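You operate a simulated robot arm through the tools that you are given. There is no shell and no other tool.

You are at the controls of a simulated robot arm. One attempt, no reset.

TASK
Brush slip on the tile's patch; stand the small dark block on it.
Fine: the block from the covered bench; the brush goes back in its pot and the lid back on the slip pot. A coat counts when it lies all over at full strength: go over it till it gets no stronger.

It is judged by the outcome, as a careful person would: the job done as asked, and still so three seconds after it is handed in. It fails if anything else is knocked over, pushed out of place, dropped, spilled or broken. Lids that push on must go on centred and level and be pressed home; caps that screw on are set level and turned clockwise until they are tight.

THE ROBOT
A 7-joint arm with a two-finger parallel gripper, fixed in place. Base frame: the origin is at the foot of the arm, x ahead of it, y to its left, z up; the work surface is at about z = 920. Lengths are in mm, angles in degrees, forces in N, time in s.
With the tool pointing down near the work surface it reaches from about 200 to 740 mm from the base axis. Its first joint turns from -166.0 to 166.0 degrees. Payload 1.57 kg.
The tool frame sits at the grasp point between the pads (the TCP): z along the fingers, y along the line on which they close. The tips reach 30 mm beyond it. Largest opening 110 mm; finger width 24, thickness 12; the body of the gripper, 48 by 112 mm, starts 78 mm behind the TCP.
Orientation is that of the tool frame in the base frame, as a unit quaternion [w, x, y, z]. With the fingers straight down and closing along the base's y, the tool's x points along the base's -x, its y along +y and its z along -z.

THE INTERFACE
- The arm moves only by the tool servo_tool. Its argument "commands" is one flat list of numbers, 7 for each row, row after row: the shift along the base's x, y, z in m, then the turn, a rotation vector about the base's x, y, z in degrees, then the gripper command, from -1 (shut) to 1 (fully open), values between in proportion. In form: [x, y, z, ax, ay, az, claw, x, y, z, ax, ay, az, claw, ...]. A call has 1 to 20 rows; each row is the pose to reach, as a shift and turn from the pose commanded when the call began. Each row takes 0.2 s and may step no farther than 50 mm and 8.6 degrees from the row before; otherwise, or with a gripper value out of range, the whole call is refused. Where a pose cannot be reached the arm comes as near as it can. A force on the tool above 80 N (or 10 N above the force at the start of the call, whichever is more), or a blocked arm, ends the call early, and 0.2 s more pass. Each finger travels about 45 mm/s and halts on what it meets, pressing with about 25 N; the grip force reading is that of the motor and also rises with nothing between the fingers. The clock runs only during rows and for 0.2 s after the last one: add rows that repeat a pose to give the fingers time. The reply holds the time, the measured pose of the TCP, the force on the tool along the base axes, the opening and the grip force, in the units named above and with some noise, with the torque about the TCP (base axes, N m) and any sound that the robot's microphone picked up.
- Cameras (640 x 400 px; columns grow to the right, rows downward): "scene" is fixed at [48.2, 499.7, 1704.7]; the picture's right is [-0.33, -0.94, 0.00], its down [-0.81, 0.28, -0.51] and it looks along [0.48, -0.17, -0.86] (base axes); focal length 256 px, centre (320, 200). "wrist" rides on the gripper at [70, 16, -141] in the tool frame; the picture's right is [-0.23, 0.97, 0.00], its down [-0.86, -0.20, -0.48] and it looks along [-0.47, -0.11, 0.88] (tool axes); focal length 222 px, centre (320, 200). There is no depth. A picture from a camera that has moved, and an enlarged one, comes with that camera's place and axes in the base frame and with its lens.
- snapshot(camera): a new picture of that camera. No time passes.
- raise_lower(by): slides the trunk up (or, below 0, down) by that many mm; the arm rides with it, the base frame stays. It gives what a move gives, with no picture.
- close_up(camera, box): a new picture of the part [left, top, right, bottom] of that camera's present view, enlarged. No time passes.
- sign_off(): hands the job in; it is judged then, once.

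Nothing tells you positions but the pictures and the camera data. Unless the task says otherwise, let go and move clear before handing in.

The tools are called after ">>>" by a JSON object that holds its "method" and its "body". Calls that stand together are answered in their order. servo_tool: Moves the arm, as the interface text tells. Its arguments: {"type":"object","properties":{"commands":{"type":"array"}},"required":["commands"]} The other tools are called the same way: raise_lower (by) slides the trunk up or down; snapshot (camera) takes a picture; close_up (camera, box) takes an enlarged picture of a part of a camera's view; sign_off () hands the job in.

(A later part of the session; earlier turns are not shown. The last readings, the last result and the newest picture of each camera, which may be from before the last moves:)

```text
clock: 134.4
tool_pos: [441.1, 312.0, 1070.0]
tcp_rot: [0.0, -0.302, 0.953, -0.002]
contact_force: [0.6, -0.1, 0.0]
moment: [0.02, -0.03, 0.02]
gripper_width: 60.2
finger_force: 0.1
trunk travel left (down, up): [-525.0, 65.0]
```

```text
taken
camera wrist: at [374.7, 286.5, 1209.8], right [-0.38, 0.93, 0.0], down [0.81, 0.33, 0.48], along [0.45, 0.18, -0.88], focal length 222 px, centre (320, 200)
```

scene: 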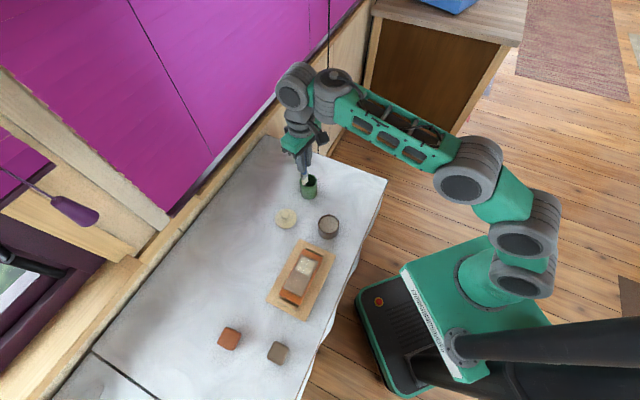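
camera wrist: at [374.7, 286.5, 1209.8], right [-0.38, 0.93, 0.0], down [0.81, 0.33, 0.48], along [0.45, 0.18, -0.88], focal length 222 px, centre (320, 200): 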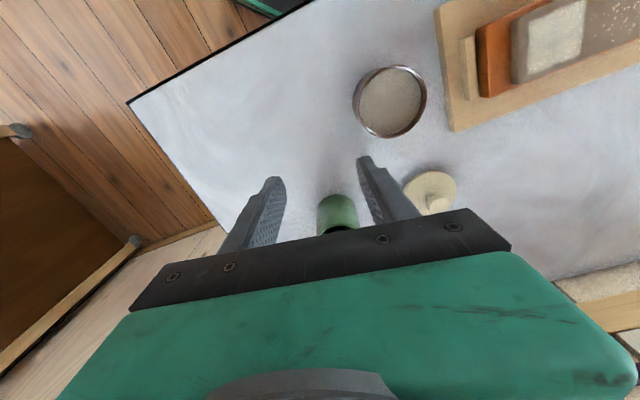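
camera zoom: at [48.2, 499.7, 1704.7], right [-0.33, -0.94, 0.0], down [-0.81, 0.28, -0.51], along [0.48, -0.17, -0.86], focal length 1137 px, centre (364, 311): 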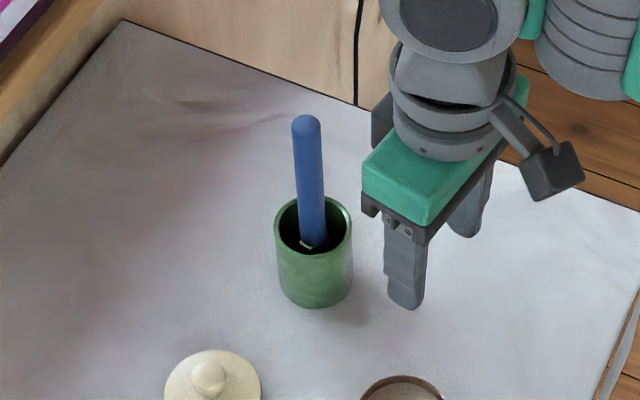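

The brush is back upright in its pot. Next comes the block, so I move over toward the dark block with the gripper opened wider, to look at it from above.

>>> {"method": "servo_tool", "body": {"commands": [0, 0, 0.03, 0, 0, 0, 0.3, -0.03, 0.024, 0.045, 0, 0, 1, 0.5, -0.065, 0.052, 0.045, 0, 0, 2, 0.5, -0.1, 0.08, 0.045, 0, 0, 3, 0.5, -0.135, 0.108, 0.045, 0, 0, 4, 0.5, -0.17, 0.136, 0.045, 0, 0, 5, 0.5, -0.205, 0.164, 0.045, 0, 0, 6, 0.5, -0.24, 0.192, 0.045, 0, 0, 7, 0.5, -0.275, 0.22, 0.045, 0, 0, 8.5, 0.5, -0.311, 0.248, 0.045, 0, 0, 9.5, 0.5, -0.311, 0.248, 0.045, 0, 0, 9.5, 0.5]}}

>>> {"method": "snapshot", "body": {"camera": "wrist"}}

>>> {"method": "snapshot", "body": {"camera": "scene"}}

```text
clock: 136.8
tool_pos: [127.8, 560.5, 1115.1]
tcp_rot: [0.0, -0.381, 0.925, -0.001]
contact_force: [0.6, 0.3, 0.9]
moment: [0.0, 0.02, -0.01]
gripper_width: 82.4
finger_force: 0.1
trunk travel left (down, up): [-525.0, 65.0]
```

```text
taken
camera wrist: at [66.8, 524.6, 1255.1], right [-0.52, 0.85, 0.0], down [0.75, 0.46, 0.48], along [0.41, 0.25, -0.88], focal length 222 px, centre (320, 200)
```

wrist: 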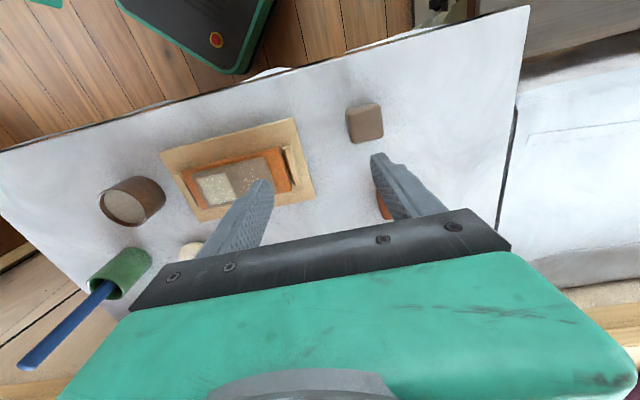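

```text
taken
```

scene: 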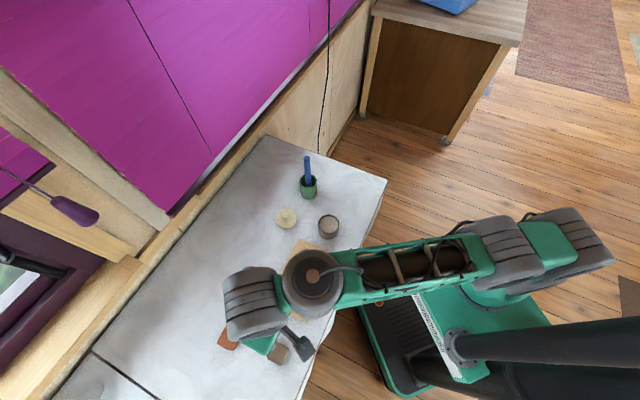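

>>> {"method": "close_up", "body": {"camera": "wrist", "box": [330, 85, 410, 155]}}

>>> {"method": "close_up", "body": {"camera": "wrist", "box": [330, 80, 450, 230]}}

```text
5.71 times, centred on (370, 120) of wrist
camera zoom: at [66.8, 524.6, 1255.1], right [-0.52, 0.85, 0.0], down [0.75, 0.46, 0.48], along [0.41, 0.25, -0.88], focal length 1269 px, centre (34, 657)
```

zoom: 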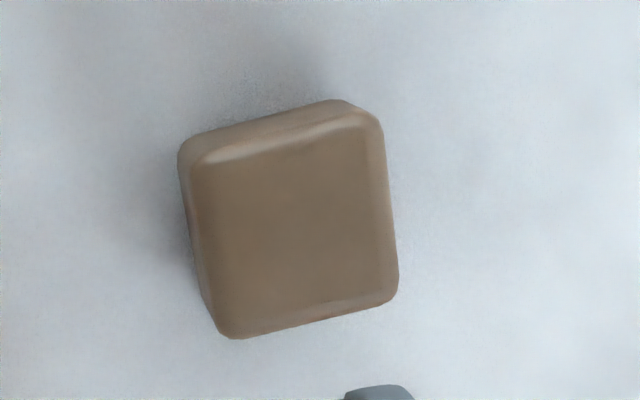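

```text
2.67 times, centred on (390, 155) of wrist
camera zoom: at [66.8, 524.6, 1255.1], right [-0.52, 0.85, 0.0], down [0.75, 0.46, 0.48], along [0.41, 0.25, -0.88], focal length 592 px, centre (133, 320)
```

zoom: 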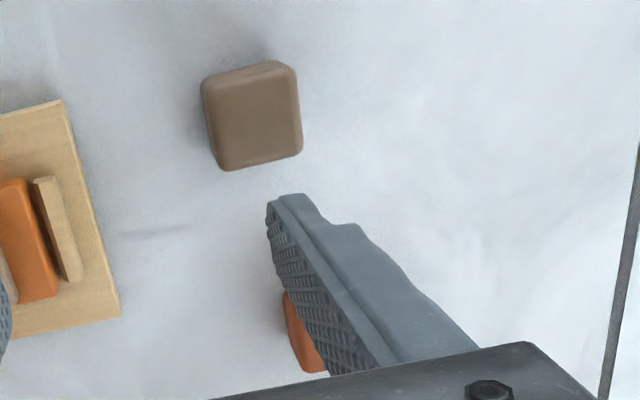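

The dark block is square to the bench, about 40 mm wide, centred near (80.5, 600) with its edges matching the tool's present yaw. I move above it and lower part-way to verify alignment.

>>> {"method": "servo_tool", "body": {"commands": [-0.0237, 0.0198, 0, 0, 0, 0, 0.3, -0.0473, 0.0395, 0, 0, 0, 0, 0.3, -0.0473, 0.0395, -0.04, 0, 0, 0, 0.3, -0.0473, 0.0395, -0.08, 0, 0, 0, 0.3, -0.0473, 0.0395, -0.095, 0, 0, 0, 0.3, -0.0473, 0.0395, -0.095, 0, 0, 0, 0.3]}}

>>> {"method": "close_up", "body": {"camera": "wrist", "box": [240, 100, 400, 220]}}

>>> {"method": "close_up", "body": {"camera": "scene", "box": [230, 310, 330, 400]}}

```text
clock: 138.2
tool_pos: [83.9, 601.4, 1018.6]
tcp_rot: [0.0, -0.38, 0.925, -0.002]
contact_force: [0.5, 0.2, -0.2]
moment: [0.04, 0.0, -0.01]
gripper_width: 71.6
finger_force: 0.1
trunk travel left (down, up): [-525.0, 65.0]
```

```text
3.33 times, centred on (320, 160) of wrist
camera zoom: at [22.3, 564.7, 1159.4], right [-0.52, 0.85, 0.0], down [0.75, 0.46, 0.48], along [0.41, 0.25, -0.88], focal length 740 px, centre (320, 333)
```

zoom: 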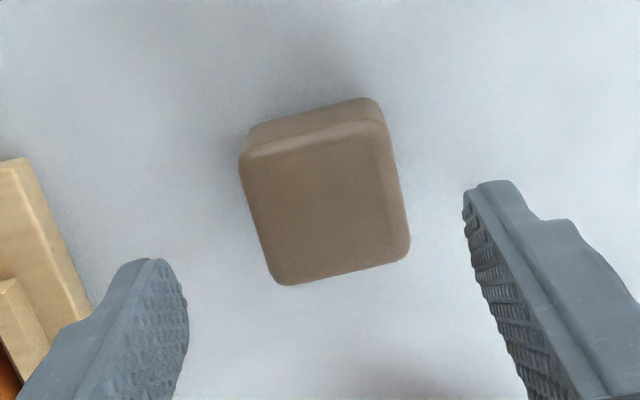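

```text
4.44 times, centred on (280, 355) of scene
camera zoom: at [48.2, 499.7, 1704.7], right [-0.33, -0.94, 0.0], down [-0.81, 0.28, -0.51], along [0.48, -0.17, -0.86], focal length 1137 px, centre (498, -489)
```

zoom: 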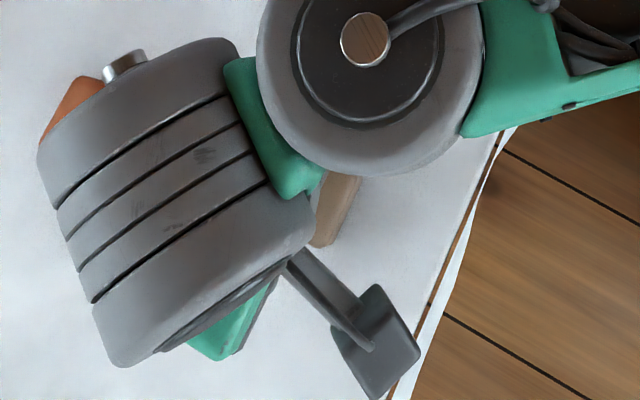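

The block sits about 4 mm off the gripper axis toward the robot. I correct, lower around it and grasp.

>>> {"method": "servo_tool", "body": {"commands": [-0.0045, -0.0005, -0.005, 0, 0, 0, 0.3, -0.0045, -0.0005, -0.03, 0, 0, 0, 0.3, -0.0045, -0.0005, -0.05, 0, 0, 0, 0.3, -0.0045, -0.0005, -0.058, 0, 0, 0, 0.3, -0.0045, -0.0005, -0.058, 0, 0, 0, 0.3]}}

>>> {"method": "close_up", "body": {"camera": "wrist", "box": [220, 110, 420, 240]}}

```text
clock: 139.4
tool_pos: [78.7, 599.8, 959.7]
tcp_rot: [0.001, -0.38, 0.925, -0.002]
contact_force: [-0.4, 0.4, 0.9]
moment: [0.01, 0.02, 0.0]
gripper_width: 71.5
finger_force: 0.1
trunk travel left (down, up): [-525.0, 65.0]
```

```text
3.08 times, centred on (320, 175) of wrist
camera zoom: at [18.2, 563.5, 1100.6], right [-0.52, 0.85, 0.0], down [0.75, 0.46, 0.48], along [0.41, 0.25, -0.88], focal length 684 px, centre (320, 277)
```

zoom: 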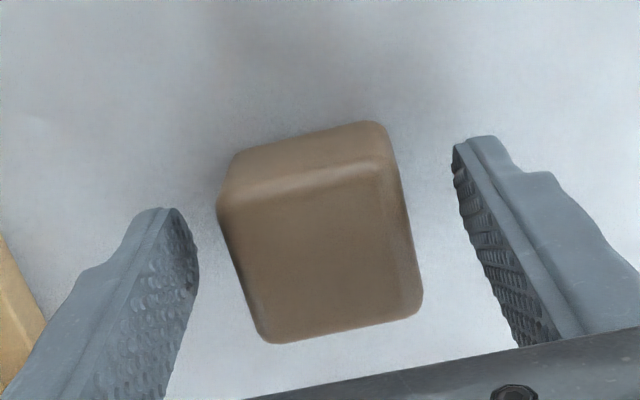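

>>> {"method": "servo_tool", "body": {"commands": [0, 0, -0.004, 0, 0, 0, 0.3, 0, 0, -0.004, 0, 0, 0, 0.1, 0, 0, -0.004, 0, 0, 0, -0.2, 0, 0, -0.004, 0, 0, 0, -0.5, 0, 0, -0.004, 0, 0, 0, -1, 0, 0, -0.004, 0, 0, 0, -1, 0, 0, -0.004, 0, 0, 0, -1]}}

>>> {"method": "close_up", "body": {"camera": "wrist", "box": [220, 110, 420, 240]}}

```text
clock: 141.0
tool_pos: [79.6, 598.9, 956.8]
tcp_rot: [0.001, -0.38, 0.925, -0.001]
contact_force: [0.2, 0.5, -0.9]
moment: [0.09, -0.04, -0.02]
gripper_width: 43.7
finger_force: 25.3
trunk travel left (down, up): [-525.0, 65.0]
```

```text
3.08 times, centred on (320, 175) of wrist
camera zoom: at [18.1, 563.6, 1097.2], right [-0.52, 0.85, 0.0], down [0.75, 0.46, 0.48], along [0.41, 0.25, -0.88], focal length 684 px, centre (320, 277)
```

zoom: 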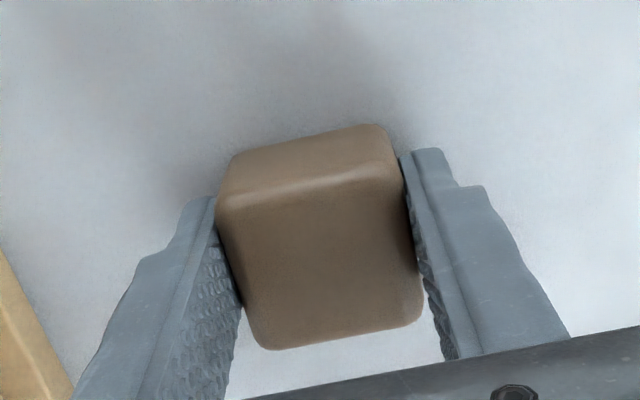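

The block is gripped (43.7 mm wide). I lift it straight up and carry it over to above the coated patch.

>>> {"method": "servo_tool", "body": {"commands": [0, 0, 0.02, 0, 0, 0, -1, 0, 0, 0.06, 0, 0, 0, -1, 0, 0, 0.1, 0, 0, 0, -1, 0, 0, 0.12, 0, 0, 0, -1, 0.035, -0.0237, 0.12, 0, 0, 0, -1, 0.07, -0.0473, 0.12, 0, 0, 0, -1, 0.105, -0.071, 0.12, 0, 0, 0, -1, 0.14, -0.0947, 0.12, 0, 0, 0, -1, 0.17, -0.115, 0.12, 0, 0, 0, -1, 0.1878, -0.127, 0.12, 0, 0, 0, -1, 0.1878, -0.127, 0.12, 0, 0, 0, -1]}}

>>> {"method": "snapshot", "body": {"camera": "scene"}}

>>> {"method": "close_up", "body": {"camera": "wrist", "box": [200, 50, 440, 200]}}

```text
clock: 143.4
tool_pos: [267.0, 472.1, 1076.3]
tcp_rot: [0.001, -0.38, 0.925, -0.001]
contact_force: [0.0, 0.0, -1.6]
moment: [0.0, -0.01, 0.03]
gripper_width: 44.1
finger_force: 25.2
trunk travel left (down, up): [-525.0, 65.0]
```

```text
taken
```

scene: 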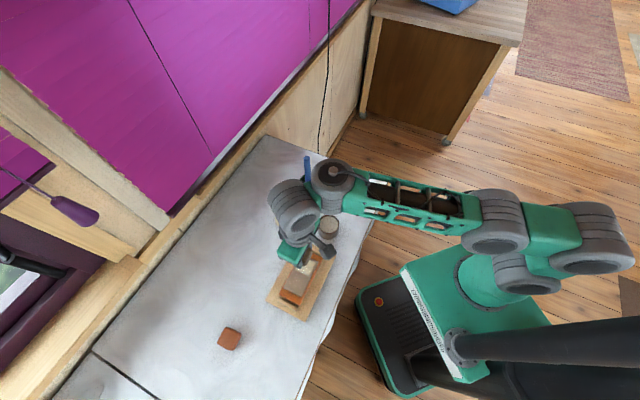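

```text
2.67 times, centred on (320, 125) of wrist
camera zoom: at [206.7, 435.2, 1218.0], right [-0.52, 0.85, 0.0], down [0.75, 0.46, 0.48], along [0.41, 0.25, -0.88], focal length 592 px, centre (320, 400)
```

zoom: 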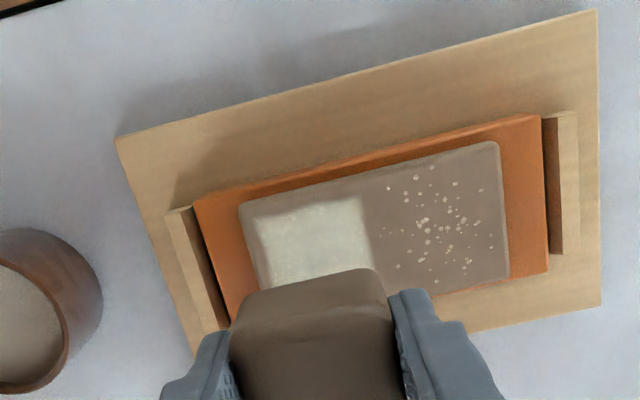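

The block is centred over the coat within about a millimetre. I lower it towards the patch.

>>> {"method": "servo_tool", "body": {"commands": [0, 0.0005, -0.03, 0, 0, 0, -1, 0, 0.0005, -0.055, 0, 0, 0, -1, 0, 0.0005, -0.068, 0, 0, 0, -1, 0, 0.0005, -0.072, 0, 0, 0, -1, 0, 0.0005, -0.072, 0, 0, 0, -1]}}

>>> {"method": "close_up", "body": {"camera": "wrist", "box": [200, 80, 440, 230]}}

>>> {"method": "close_up", "body": {"camera": "scene", "box": [270, 230, 340, 310]}}

```text
clock: 144.6
tool_pos: [267.4, 478.8, 1022.2]
tcp_rot: [-0.003, -0.38, 0.925, -0.004]
contact_force: [1.0, -0.7, -0.5]
moment: [0.03, 0.03, 0.03]
gripper_width: 43.7
finger_force: 25.1
out of reach, approached as far as the arm can: row 2, 3, 4, 5
trunk travel left (down, up): [-525.0, 65.0]
```

```text
2.67 times, centred on (320, 155) of wrist
camera zoom: at [207.0, 442.9, 1163.1], right [-0.52, 0.85, -0.01], down [0.75, 0.46, 0.47], along [0.41, 0.24, -0.88], focal length 592 px, centre (320, 320)
```

zoom: 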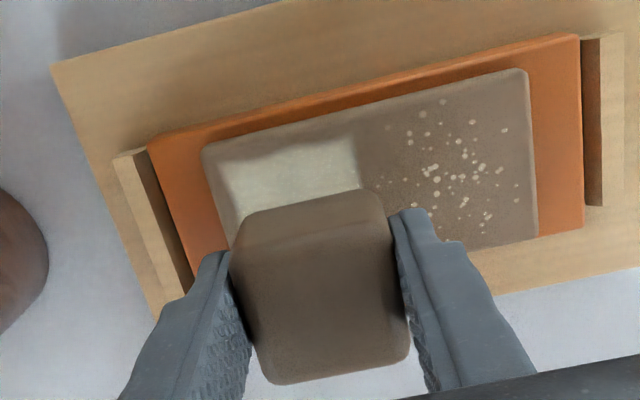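

```text
5.00 times, centred on (305, 270) of scene
camera zoom: at [48.2, 499.7, 1704.7], right [-0.33, -0.94, 0.0], down [-0.81, 0.28, -0.51], along [0.48, -0.17, -0.86], focal length 1279 px, centre (395, -150)
```

zoom: 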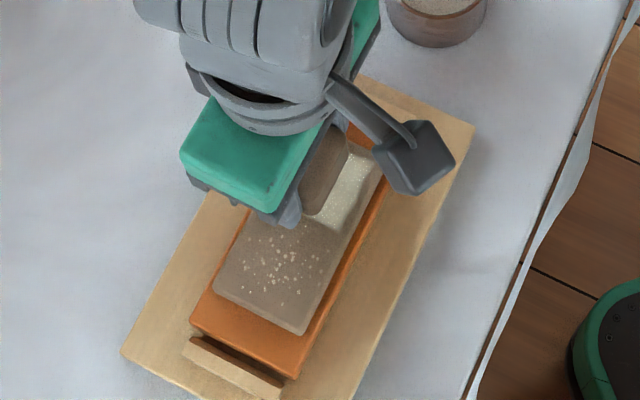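

The arm's folded posture again limits how low it can go. I lift back up, then lower the trunk so the arm itself need not fold so far.

>>> {"method": "servo_tool", "body": {"commands": [0, -0.002, 0.02, 0, 0, 0, -1, 0, -0.005, 0.045, 0, 0, 0, -1, 0, -0.007, 0.065, 0, 0, 0, -1, 0, -0.007, 0.065, 0, 0, 0, -1]}}

```text
clock: 145.6
tool_pos: [267.0, 471.2, 1087.0]
tcp_rot: [0.001, -0.38, 0.925, -0.002]
contact_force: [0.3, 0.6, -1.5]
moment: [0.03, 0.0, -0.03]
gripper_width: 43.7
finger_force: 24.8
trunk travel left (down, up): [-525.0, 65.0]
```

>>> {"method": "raise_lower", "body": {"by": -50}}

>>> {"method": "close_up", "body": {"camera": "wrist", "box": [200, 80, 440, 230]}}

>>> {"method": "snapshot", "body": {"camera": "scene"}}

```text
clock: 146.5
tool_pos: [268.7, 471.6, 1036.9]
tcp_rot: [0.0, -0.38, 0.925, -0.001]
contact_force: [-0.2, 0.3, -1.7]
moment: [-0.01, 0.0, -0.02]
gripper_width: 43.8
finger_force: 24.4
trunk travel left (down, up): [-475.0, 115.0]
```

```text
2.67 times, centred on (320, 155) of wrist
camera zoom: at [207.1, 434.3, 1177.6], right [-0.52, 0.85, 0.0], down [0.75, 0.46, 0.48], along [0.41, 0.25, -0.88], focal length 592 px, centre (320, 320)
```

zoom: 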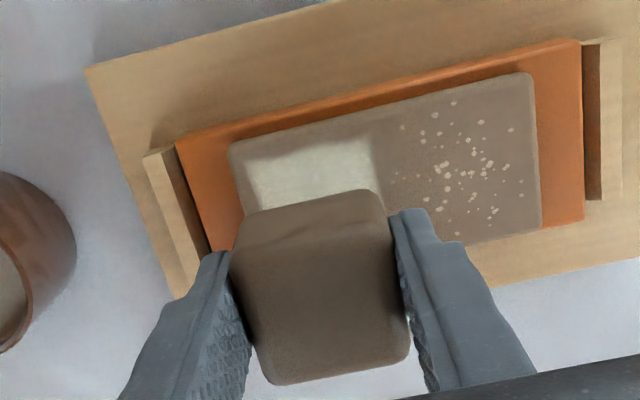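

```text
taken
```

scene: 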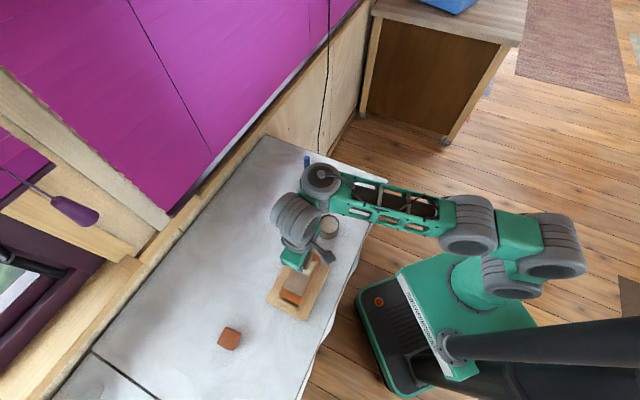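

The block is aligned to within 1–2 mm of the coat's centre. Now I lower it again.

>>> {"method": "servo_tool", "body": {"commands": [-0.0003, 0.001, -0.015, 0, 0, 0, -1, -0.0003, 0.001, -0.028, 0, 0, 0, -1, -0.0003, 0.001, -0.034, 0, 0, 0, -1, -0.0003, 0.001, -0.034, 0, 0, 0, -1]}}

>>> {"method": "close_up", "body": {"camera": "wrist", "box": [200, 80, 440, 230]}}

>>> {"method": "close_up", "body": {"camera": "scene", "box": [280, 240, 340, 300]}}

```text
clock: 147.5
tool_pos: [268.6, 471.3, 1002.6]
tcp_rot: [0.001, -0.38, 0.925, -0.001]
contact_force: [0.0, 0.8, -2.4]
moment: [-0.02, -0.01, 0.0]
gripper_width: 43.8
finger_force: 24.3
trunk travel left (down, up): [-475.0, 115.0]
```

```text
2.67 times, centred on (320, 155) of wrist
camera zoom: at [207.4, 435.1, 1143.7], right [-0.52, 0.85, 0.0], down [0.75, 0.46, 0.48], along [0.41, 0.25, -0.88], focal length 592 px, centre (320, 320)
```

zoom: 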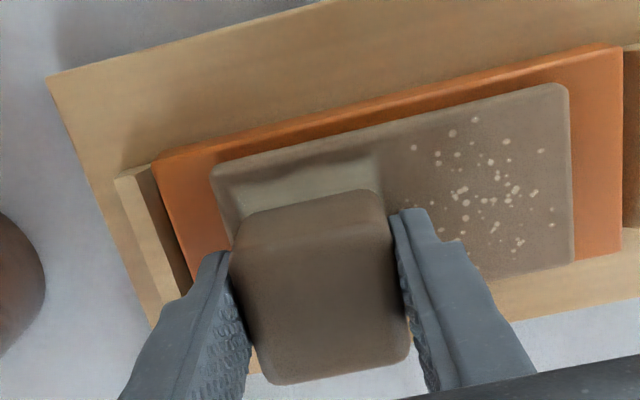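

```text
6.67 times, centred on (310, 270) of scene
camera zoom: at [48.2, 499.7, 1704.7], right [-0.33, -0.94, 0.0], down [-0.81, 0.28, -0.51], along [0.48, -0.17, -0.86], focal length 1706 px, centre (387, -267)
```

zoom: 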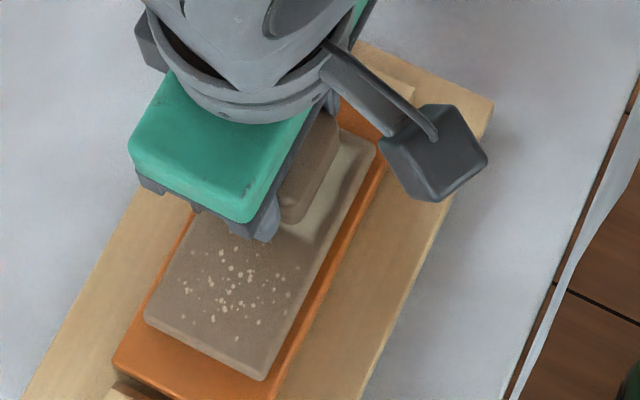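

The block hovers about 5 mm above the coat; I see more coat exposed on the robot side than expected. I take closer views to correct the position before setting it down.

>>> {"method": "close_up", "body": {"camera": "scene", "box": [296, 248, 326, 278]}}

>>> {"method": "close_up", "body": {"camera": "wrist", "box": [270, 105, 370, 180]}}

```text
13.33 times, centred on (311, 263) of scene
camera zoom: at [48.2, 499.7, 1704.7], right [-0.33, -0.94, 0.0], down [-0.81, 0.28, -0.51], along [0.48, -0.17, -0.86], focal length 3411 px, centre (440, -640)
```

zoom: 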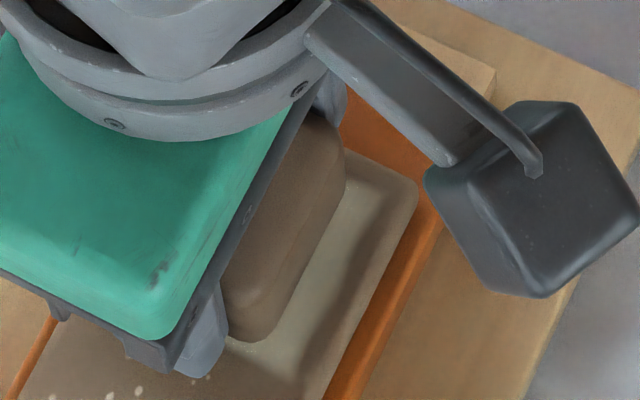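

```text
5.33 times, centred on (320, 142) of wrist
camera zoom: at [207.4, 435.1, 1143.7], right [-0.52, 0.85, 0.0], down [0.75, 0.46, 0.48], along [0.41, 0.25, -0.88], focal length 1185 px, centre (320, 507)
```

zoom: 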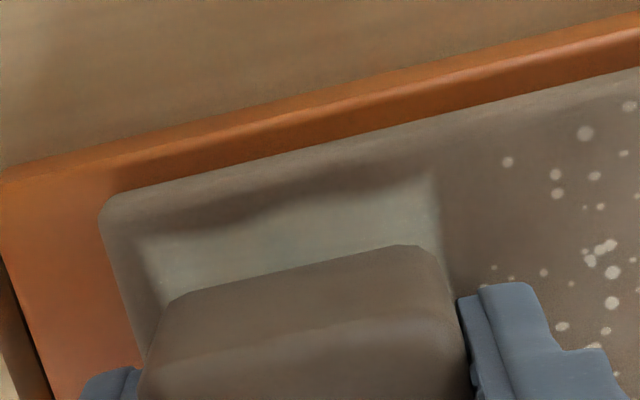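

The block needs to come about 4 mm nearer to the robot and 1 mm to the left to sit centrally on the coat. I shift it while hovering and check again.

>>> {"method": "servo_tool", "body": {"commands": [-0.0017, -0.0011, 0.001, 0, 0, 0, -1, -0.0034, -0.0023, 0.001, 0, 0, 0, -1, -0.0034, -0.0023, 0.001, 0, 0, 0, -1]}}

>>> {"method": "close_up", "body": {"camera": "wrist", "box": [270, 105, 370, 180]}}

>>> {"method": "close_up", "body": {"camera": "scene", "box": [296, 248, 326, 278]}}

```text
clock: 148.3
tool_pos: [264.4, 468.2, 1003.6]
tcp_rot: [0.001, -0.38, 0.925, -0.002]
contact_force: [0.4, 0.6, -1.6]
moment: [-0.01, -0.02, -0.02]
gripper_width: 43.9
finger_force: 24.5
trunk travel left (down, up): [-475.0, 115.0]
```

```text
5.33 times, centred on (320, 142) of wrist
camera zoom: at [203.3, 432.9, 1144.6], right [-0.52, 0.85, 0.0], down [0.75, 0.46, 0.48], along [0.41, 0.25, -0.88], focal length 1185 px, centre (320, 507)
```

zoom: 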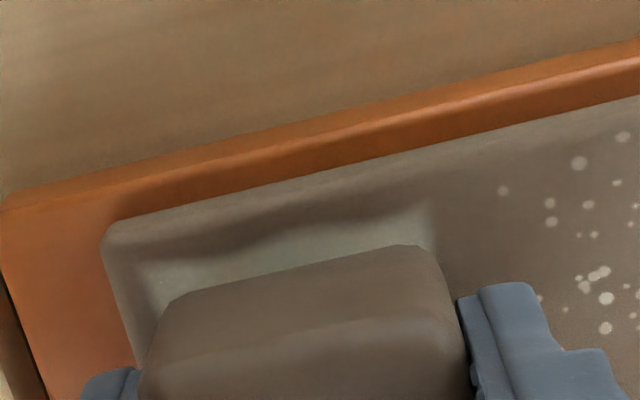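

```text
13.33 times, centred on (311, 263) of scene
camera zoom: at [48.2, 499.7, 1704.7], right [-0.33, -0.94, 0.0], down [-0.81, 0.28, -0.51], along [0.48, -0.17, -0.86], focal length 3411 px, centre (440, -640)
```

zoom: 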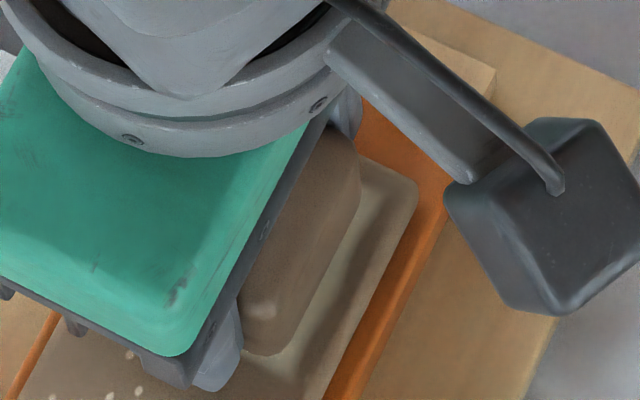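

>>> {"method": "close_up", "body": {"camera": "wrist", "box": [250, 110, 390, 220]}}

```text
3.64 times, centred on (320, 165) of wrist
camera zoom: at [203.3, 432.9, 1144.6], right [-0.52, 0.85, 0.0], down [0.75, 0.46, 0.48], along [0.41, 0.25, -0.88], focal length 808 px, centre (320, 327)
```

zoom: 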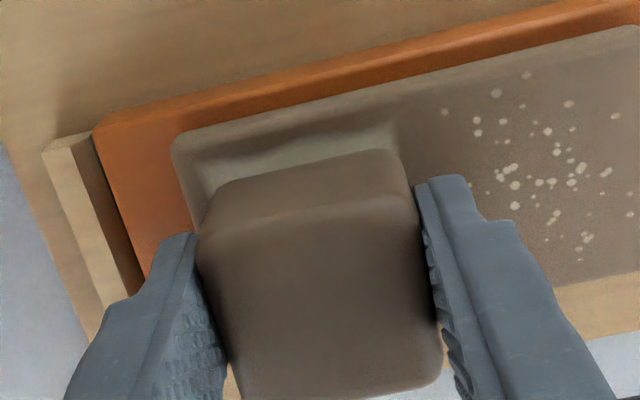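

The block now sits essentially centred over the coat. I lower the last few millimetres gently.

>>> {"method": "servo_tool", "body": {"commands": [-0.0005, -0.0005, -0.002, 0, 0, 0, -1, -0.0005, -0.0005, -0.004, 0, 0, 0, -1, -0.0005, -0.0005, -0.005, 0, 0, 0, -1, -0.0005, -0.0005, -0.005, 0, 0, 0, -1]}}

```text
clock: 149.3
tool_pos: [265.0, 468.1, 999.5]
tcp_rot: [0.001, -0.381, 0.925, -0.001]
contact_force: [-1.6, -0.1, 6.0]
moment: [0.1, 0.18, 0.01]
gripper_width: 43.7
finger_force: 25.3
trunk travel left (down, up): [-475.0, 115.0]
```

The block touches the coat (6 N). I ease slightly and open the fingers.

>>> {"method": "servo_tool", "body": {"commands": [0, 0, 0.0005, 0, 0, 0, -1, 0, 0, 0.0005, 0, 0, 0, -0.18, 0, 0, 0.0005, 0, 0, 0, 0, 0, 0, 0.0005, 0, 0, 0, 0.3, 0, 0, 0.0005, 0, 0, 0, 0.3, 0, 0, 0.0005, 0, 0, 0, 0.3]}}

>>> {"method": "close_up", "body": {"camera": "wrist", "box": [220, 90, 420, 230]}}

```text
clock: 150.7
tool_pos: [264.3, 469.0, 998.2]
tcp_rot: [0.0, -0.38, 0.925, -0.001]
contact_force: [-0.4, -0.1, -0.2]
moment: [0.03, 0.0, 0.0]
gripper_width: 71.9
finger_force: 0.1
trunk travel left (down, up): [-475.0, 115.0]
```

```text
2.86 times, centred on (320, 160) of wrist
camera zoom: at [203.4, 432.5, 1140.1], right [-0.52, 0.85, 0.0], down [0.75, 0.46, 0.48], along [0.41, 0.25, -0.88], focal length 635 px, centre (320, 314)
```

zoom: 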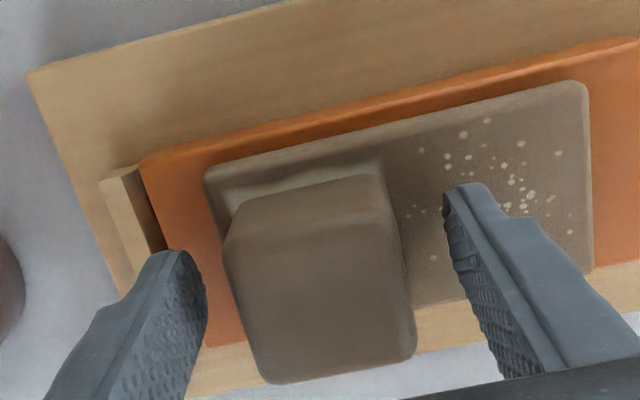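

The block is released. I rise straight up and look at how it stands.

>>> {"method": "servo_tool", "body": {"commands": [0, 0, 0.02, 0, 0, 0, 0.3, 0, 0, 0.05, 0, 0, 0, 0.3, 0, 0, 0.085, 0, 0, 0, 0.3, 0.03, 0.03, 0.1, 0, 0, 0, 0.3, 0.06, 0.06, 0.1, 0, 0, 0, 0.3, 0.06, 0.06, 0.1, 0, 0, 0, 0.3]}}

>>> {"method": "close_up", "body": {"camera": "wrist", "box": [220, 30, 400, 150]}}

>>> {"method": "close_up", "body": {"camera": "scene", "box": [275, 235, 335, 305]}}

```text
clock: 152.1
tool_pos: [322.6, 531.4, 1097.2]
tcp_rot: [-0.001, -0.38, 0.925, -0.002]
contact_force: [-0.1, 0.5, -0.6]
moment: [-0.01, -0.01, 0.01]
gripper_width: 71.6
finger_force: 0.0
trunk travel left (down, up): [-475.0, 115.0]
```

```text
3.33 times, centred on (310, 90) of wrist
camera zoom: at [262.2, 495.2, 1238.2], right [-0.52, 0.85, 0.0], down [0.75, 0.46, 0.48], along [0.41, 0.25, -0.88], focal length 740 px, centre (353, 567)
```

zoom: 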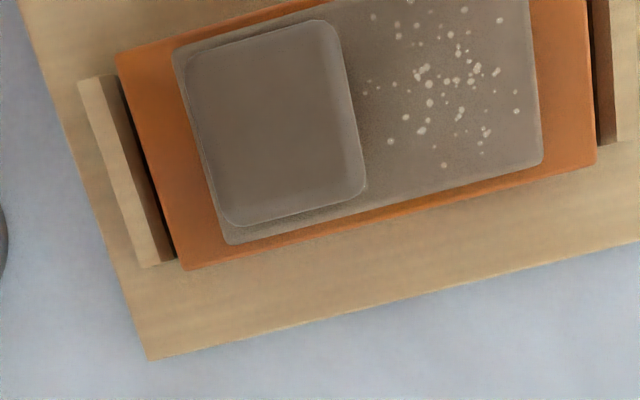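

```text
5.71 times, centred on (305, 270) of scene
camera zoom: at [48.2, 499.7, 1704.7], right [-0.33, -0.94, 0.0], down [-0.81, 0.28, -0.51], along [0.48, -0.17, -0.86], focal length 1462 px, centre (406, -200)
```

zoom: 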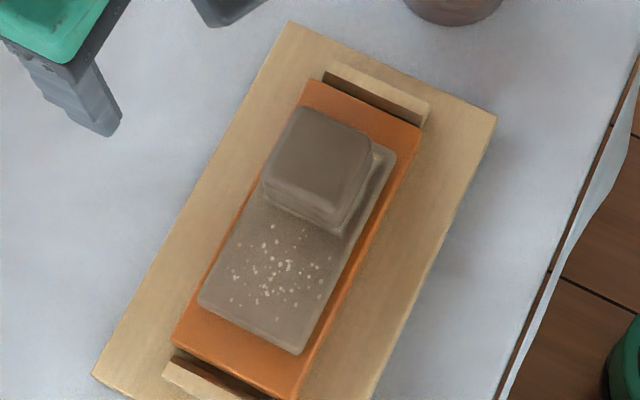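

The block stands squarely on the coated patch. Now for the lid: I move over to where it lies, near (451, 482), with the fingers part-open.

>>> {"method": "servo_tool", "body": {"commands": [0.032, -0.0122, -0.01, 0, 0, 0, 0.1, 0.0642, -0.0245, -0.02, 0, 0, 0, 0.1, 0.0963, -0.0367, -0.03, 0, 0, 0, 0.1, 0.1284, -0.0489, -0.037, 0, 0, 0, 0.1, 0.1284, -0.0489, -0.037, 0, 0, 0, 0.1]}}

>>> {"method": "close_up", "body": {"camera": "wrist", "box": [240, 90, 400, 220]}}

>>> {"method": "snapshot", "body": {"camera": "scene"}}

```text
clock: 153.3
tool_pos: [455.4, 481.1, 1063.1]
tcp_rot: [0.001, -0.38, 0.925, -0.002]
contact_force: [0.1, 0.2, 0.3]
moment: [-0.02, -0.01, -0.03]
gripper_width: 60.6
finger_force: 0.0
trunk travel left (down, up): [-475.0, 115.0]
```

```text
3.08 times, centred on (320, 155) of wrist
camera zoom: at [392.9, 444.5, 1203.1], right [-0.52, 0.85, 0.0], down [0.75, 0.46, 0.48], along [0.41, 0.25, -0.88], focal length 684 px, centre (320, 338)
```

zoom: 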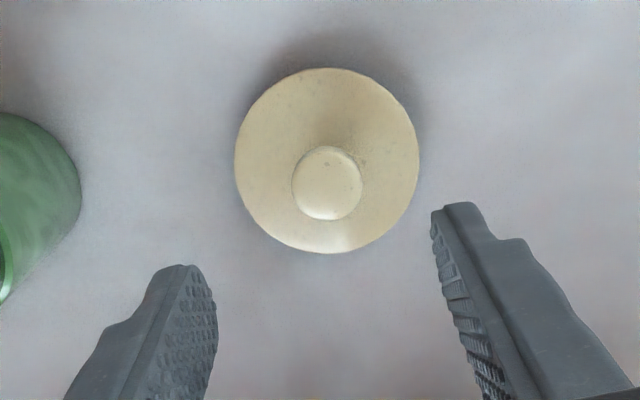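

```text
taken
```

scene: 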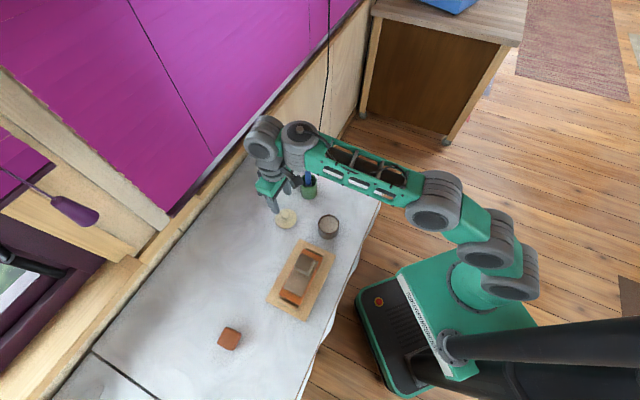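

The knob is about 2 mm off the finger midline. I correct and descend around it.

>>> {"method": "servo_tool", "body": {"commands": [-0.0012, 0.0019, -0.03, 0, 0, 0, 0.1, -0.0012, 0.0019, -0.06, 0, 0, 0, 0.1, -0.0012, 0.0019, -0.085, 0, 0, 0, 0.1, -0.0012, 0.0019, -0.085, 0, 0, 0, 0.1]}}

>>> {"method": "close_up", "body": {"camera": "wrist", "box": [240, 100, 400, 230]}}

```text
clock: 154.3
tool_pos: [451.8, 482.6, 976.6]
tcp_rot: [0.001, -0.381, 0.925, -0.001]
contact_force: [-0.4, 0.6, 0.8]
moment: [-0.01, 0.0, 0.03]
gripper_width: 60.7
finger_force: 0.0
trunk travel left (down, up): [-475.0, 115.0]
```

```text
3.08 times, centred on (320, 165) of wrist
camera zoom: at [390.2, 445.6, 1117.3], right [-0.52, 0.85, 0.0], down [0.75, 0.46, 0.48], along [0.41, 0.25, -0.88], focal length 684 px, centre (320, 308)
```

zoom: 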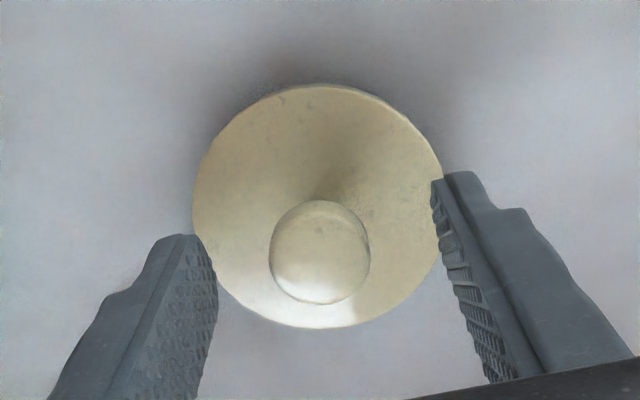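

>>> {"method": "servo_tool", "body": {"commands": [0.0003, -0.0003, -0.005, 0, 0, 0, 0.1, 0.0003, -0.0003, -0.0105, 0, 0, 0, 0.1, 0.0003, -0.0003, -0.0105, 0, 0, 0, 0.1]}}

```text
clock: 155.1
tool_pos: [450.9, 482.1, 967.2]
tcp_rot: [0.001, -0.381, 0.925, -0.002]
contact_force: [-1.1, -0.5, 0.5]
moment: [0.01, 0.01, 0.01]
gripper_width: 60.3
finger_force: 0.0
trunk travel left (down, up): [-475.0, 115.0]
```

>>> {"method": "servo_tool", "body": {"commands": [0, 0, 0, 0, 0, 0, -0.3, 0, 0, 0, 0, 0, 0, -0.6, 0, 0, 0, 0, 0, 0, -1, 0, 0, 0, 0, 0, 0, -1, 0, 0, 0, 0, 0, 0, -1]}}

>>> {"method": "close_up", "body": {"camera": "wrist", "box": [240, 100, 400, 230]}}

```text
clock: 156.3
tool_pos: [451.3, 481.8, 966.8]
tcp_rot: [0.001, -0.38, 0.925, -0.003]
contact_force: [0.0, -0.3, 0.7]
moment: [0.03, 0.04, 0.02]
gripper_width: 24.6
finger_force: 25.0
trunk travel left (down, up): [-475.0, 115.0]
```

```text
3.08 times, centred on (320, 165) of wrist
camera zoom: at [389.8, 445.4, 1107.2], right [-0.52, 0.85, 0.0], down [0.75, 0.46, 0.48], along [0.41, 0.25, -0.88], focal length 684 px, centre (320, 308)
```

zoom: 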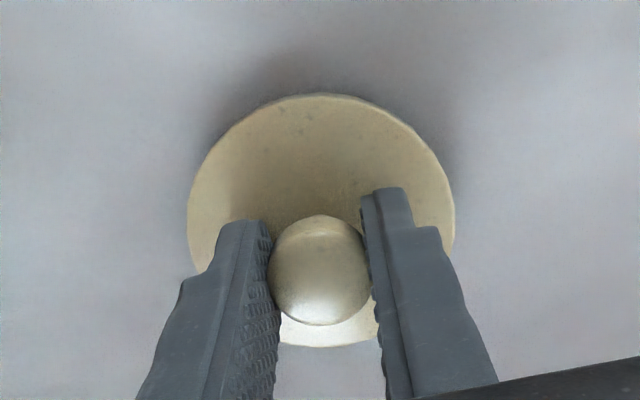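

The lid's knob is gripped exactly as before. I lift it and carry it to above the slip pot.

>>> {"method": "servo_tool", "body": {"commands": [0, 0, 0.015, 0, 0, 0, -1, 0, 0, 0.05, 0, 0, 0, -1, 0, 0, 0.09, 0, 0, 0, -1, -0.02, -0.0304, 0.1, 0, 0, 0, -1, -0.0408, -0.0608, 0.1, 0, 0, 0, -1, -0.0611, -0.0911, 0.1, 0, 0, 0, -1, -0.0815, -0.1215, 0.1, 0, 0, 0, -1, -0.0815, -0.1215, 0.1, 0, 0, 0, -1]}}

>>> {"method": "close_up", "body": {"camera": "wrist", "box": [220, 70, 420, 220]}}

>>> {"method": "close_up", "body": {"camera": "scene", "box": [290, 180, 370, 250]}}

```text
clock: 158.1
tool_pos: [368.3, 359.0, 1066.1]
tcp_rot: [0.0, -0.379, 0.925, -0.002]
contact_force: [-0.2, 0.3, -1.4]
moment: [0.02, 0.0, -0.03]
gripper_width: 24.6
finger_force: 25.0
trunk travel left (down, up): [-475.0, 115.0]
```

```text
2.67 times, centred on (320, 145) of wrist
camera zoom: at [307.3, 322.7, 1207.2], right [-0.52, 0.85, 0.0], down [0.75, 0.46, 0.48], along [0.41, 0.25, -0.88], focal length 592 px, centre (320, 347)
```

zoom: 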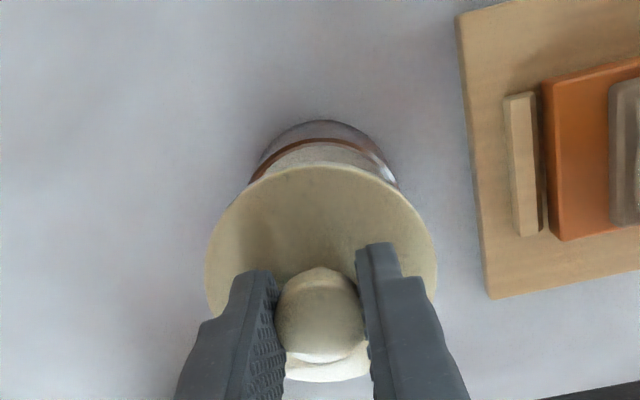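

```text
5.71 times, centred on (330, 215) of scene
camera zoom: at [48.2, 499.7, 1704.7], right [-0.33, -0.94, 0.0], down [-0.81, 0.28, -0.51], along [0.48, -0.17, -0.86], focal length 1462 px, centre (263, 114)
```

zoom: 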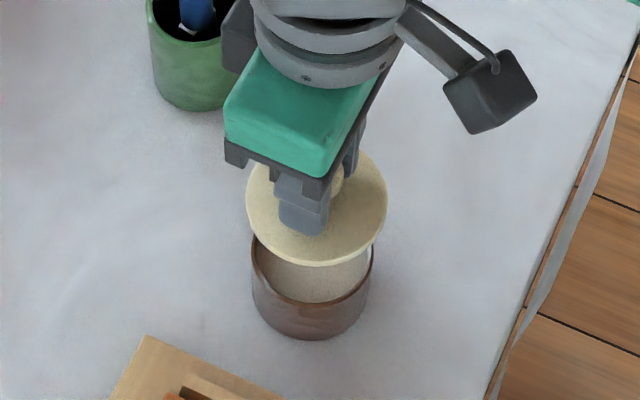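

Laterally it lines up. I lower to just above the rim and check the centring again.

>>> {"method": "servo_tool", "body": {"commands": [0.0012, 0.001, -0.02, 0, 0, 0, -1, 0.0012, 0.001, -0.038, 0, 0, 0, -1, 0.0012, 0.001, -0.043, 0, 0, 0, -1, 0.0012, 0.001, -0.043, 0, 0, 0, -1]}}

>>> {"method": "close_up", "body": {"camera": "wrist", "box": [240, 90, 400, 210]}}

>>> {"method": "close_up", "body": {"camera": "scene", "box": [305, 195, 355, 245]}}

```text
clock: 159.1
tool_pos: [369.8, 361.6, 1023.5]
tcp_rot: [0.001, -0.38, 0.925, -0.001]
contact_force: [-0.5, 0.4, -0.9]
moment: [0.01, 0.0, 0.0]
gripper_width: 24.4
finger_force: 25.2
trunk travel left (down, up): [-475.0, 115.0]
```

```text
3.33 times, centred on (320, 150) of wrist
camera zoom: at [308.8, 324.9, 1164.2], right [-0.52, 0.85, 0.0], down [0.75, 0.46, 0.48], along [0.41, 0.25, -0.88], focal length 740 px, centre (320, 367)
```

zoom: 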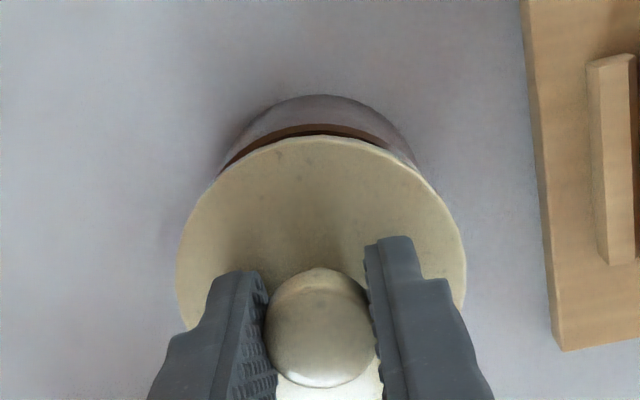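

```text
8.00 times, centred on (330, 220) of scene
camera zoom: at [48.2, 499.7, 1704.7], right [-0.33, -0.94, 0.0], down [-0.81, 0.28, -0.51], along [0.48, -0.17, -0.86], focal length 2047 px, centre (240, 40)
```

zoom: 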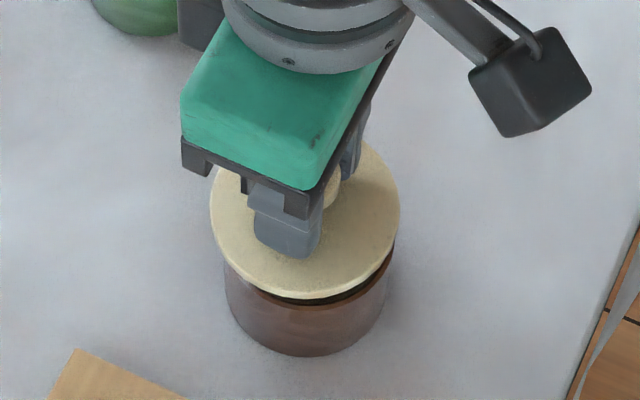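

The lid looks concentric with the pot, just as when I took it off. I lower it gently onto the rim.

>>> {"method": "servo_tool", "body": {"commands": [0, -0.0008, -0.004, 0, 0, 0, -1, 0, -0.0008, -0.008, 0, 0, 0, -1, 0, -0.0008, -0.008, 0, 0, 0, -1]}}

```text
clock: 159.9
tool_pos: [369.4, 360.8, 1016.0]
tcp_rot: [0.001, -0.38, 0.925, -0.002]
contact_force: [-0.8, -0.6, 0.0]
moment: [-0.03, -0.02, 0.01]
gripper_width: 24.8
finger_force: 25.1
trunk travel left (down, up): [-475.0, 115.0]
```

>>> {"method": "servo_tool", "body": {"commands": [0, 0, -0.0015, 0, 0, 0, -1, 0, 0, -0.003, 0, 0, 0, -1, 0, 0, -0.003, 0, 0, 0, -1]}}

>>> {"method": "close_up", "body": {"camera": "scene", "box": [305, 195, 355, 245]}}

```text
clock: 160.7
tool_pos: [371.8, 359.7, 1012.6]
tcp_rot: [0.001, -0.381, 0.925, -0.002]
contact_force: [0.5, 0.4, -0.6]
moment: [0.02, 0.02, 0.0]
gripper_width: 24.6
finger_force: 25.3
trunk travel left (down, up): [-475.0, 115.0]
```

```text
8.00 times, centred on (330, 220) of scene
camera zoom: at [48.2, 499.7, 1704.7], right [-0.33, -0.94, 0.0], down [-0.81, 0.28, -0.51], along [0.48, -0.17, -0.86], focal length 2047 px, centre (240, 40)
```

zoom: 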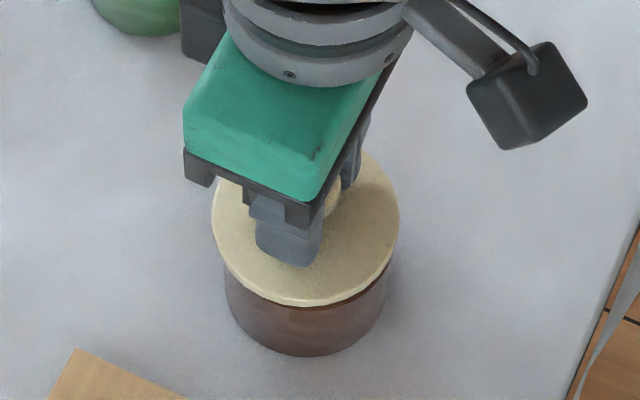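

>>> {"method": "servo_tool", "body": {"commands": [0, 0, -0.001, 0, 0, 0, -1, 0, 0, -0.002, 0, 0, 0, -1, 0, 0, -0.002, 0, 0, 0, -1]}}

```text
clock: 161.5
tool_pos: [371.4, 360.4, 1011.0]
tcp_rot: [0.001, -0.38, 0.925, -0.001]
contact_force: [-0.6, 1.0, 0.1]
moment: [0.01, 0.0, 0.02]
gripper_width: 24.4
finger_force: 24.7
trunk travel left (down, up): [-475.0, 115.0]
```

>>> {"method": "servo_tool", "body": {"commands": [0, 0, -0.001, 0, 0, 0, -1, 0, 0, -0.002, 0, 0, 0, -1, 0, 0, -0.002, 0, 0, 0, -1]}}

```text
clock: 162.3
tool_pos: [371.0, 360.7, 1010.0]
tcp_rot: [0.0, -0.38, 0.925, -0.002]
contact_force: [-3.5, -1.2, 3.4]
moment: [-0.04, 0.03, -0.05]
gripper_width: 24.5
finger_force: 24.9
trunk travel left (down, up): [-475.0, 115.0]
```

Light contact with a small sideways push, so I nudge 1 mm toward −x and press on gradually.

>>> {"method": "servo_tool", "body": {"commands": [-0.0008, -0.0003, 0, 0, 0, 0, -1, -0.0008, -0.0003, -0.001, 0, 0, 0, -1, -0.0008, -0.0003, -0.002, 0, 0, 0, -1, -0.0008, -0.0003, -0.002, 0, 0, 0, -1]}}

```text
clock: 163.3
tool_pos: [370.0, 361.2, 1008.8]
tcp_rot: [0.004, -0.381, 0.925, -0.001]
contact_force: [-7.9, 1.2, 19.4]
moment: [0.25, -0.14, 0.12]
gripper_width: 24.5
finger_force: 25.0
trunk travel left (down, up): [-475.0, 115.0]
heard: snap
```

I heard the snap: the lid seems to be home. I relax the force a little, open the fingers and check.

>>> {"method": "servo_tool", "body": {"commands": [0, 0, 0.001, 0, 0, 0, -1, 0, 0, 0.001, 0, 0, 0, -0.7, 0, 0, 0.001, 0, 0, 0, -0.4, 0, 0, 0.001, 0, 0, 0, -0.1, 0, 0, 0.001, 0, 0, 0, 0.1, 0, 0, 0.001, 0, 0, 0, 0.1]}}

>>> {"method": "close_up", "body": {"camera": "wrist", "box": [240, 110, 400, 230]}}

>>> {"method": "close_up", "body": {"camera": "scene", "box": [305, 195, 355, 245]}}

```text
clock: 164.7
tool_pos: [371.0, 359.3, 1007.8]
tcp_rot: [0.001, -0.38, 0.925, -0.002]
contact_force: [2.5, -0.8, 5.3]
moment: [0.04, 0.03, -0.02]
gripper_width: 57.9
finger_force: 0.1
trunk travel left (down, up): [-475.0, 115.0]
```

```text
3.33 times, centred on (320, 170) of wrist
camera zoom: at [309.1, 323.4, 1148.1], right [-0.52, 0.85, 0.0], down [0.75, 0.46, 0.48], along [0.41, 0.25, -0.88], focal length 740 px, centre (320, 300)
```

zoom: 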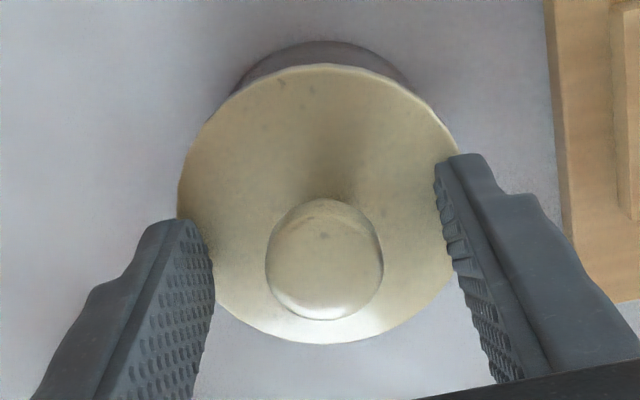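

```text
8.00 times, centred on (330, 220) of scene
camera zoom: at [48.2, 499.7, 1704.7], right [-0.33, -0.94, 0.0], down [-0.81, 0.28, -0.51], along [0.48, -0.17, -0.86], focal length 2047 px, centre (240, 40)
```

zoom: 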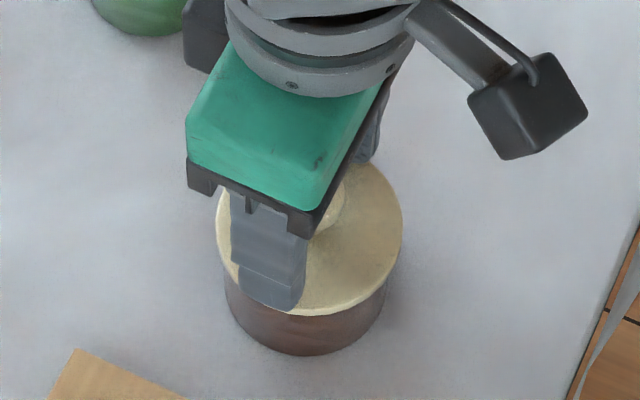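

>>> {"method": "servo_tool", "body": {"commands": [0, 0, 0.01, 0, 0, 0, 0.1, 0, 0, 0.04, 0, 0, 0, 0.1, 0, 0, 0.07, 0, 0, 0, 0.1, -0.03, -0.02, 0.09, 0, 0, 0, 0.1, -0.06, -0.04, 0.1, 0, 0, 0, 0.1, -0.06, -0.04, 0.1, 0, 0, 0, 0.1]}}

>>> {"method": "close_up", "body": {"camera": "scene", "box": [305, 195, 355, 245]}}

>>> {"method": "snapshot", "body": {"camera": "scene"}}

>>> {"method": "snapshot", "body": {"camera": "wrist"}}

```text
clock: 166.1
tool_pos: [312.1, 319.8, 1111.3]
tcp_rot: [0.0, -0.38, 0.925, -0.002]
contact_force: [0.5, -0.1, 0.6]
moment: [-0.01, -0.02, 0.0]
gripper_width: 60.3
finger_force: 0.1
trunk travel left (down, up): [-475.0, 115.0]
```

```text
8.00 times, centred on (330, 220) of scene
camera zoom: at [48.2, 499.7, 1704.7], right [-0.33, -0.94, 0.0], down [-0.81, 0.28, -0.51], along [0.48, -0.17, -0.86], focal length 2047 px, centre (240, 40)
```

zoom: 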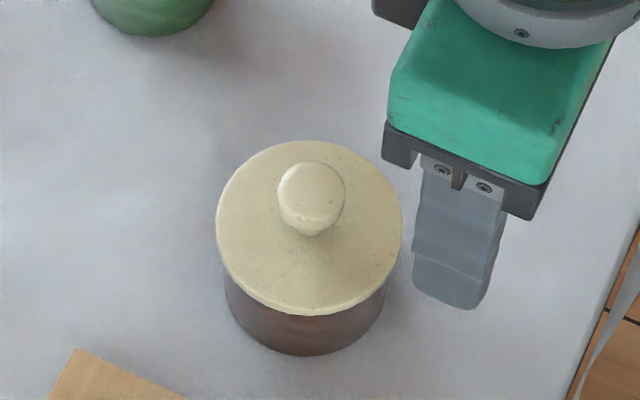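

```text
taken
```

scene: 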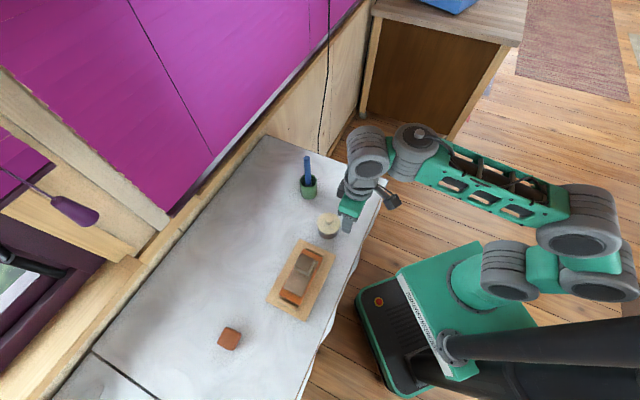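

```text
taken
camera wrist: at [250.4, 282.7, 1250.5], right [-0.52, 0.85, 0.0], down [0.75, 0.46, 0.48], along [0.41, 0.25, -0.88], focal length 222 px, centre (320, 200)
```

wrist: 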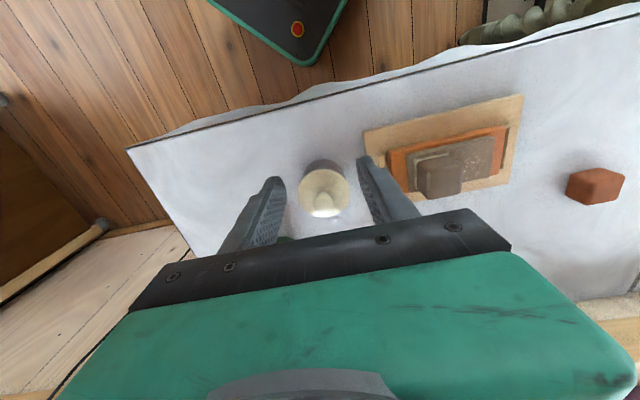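

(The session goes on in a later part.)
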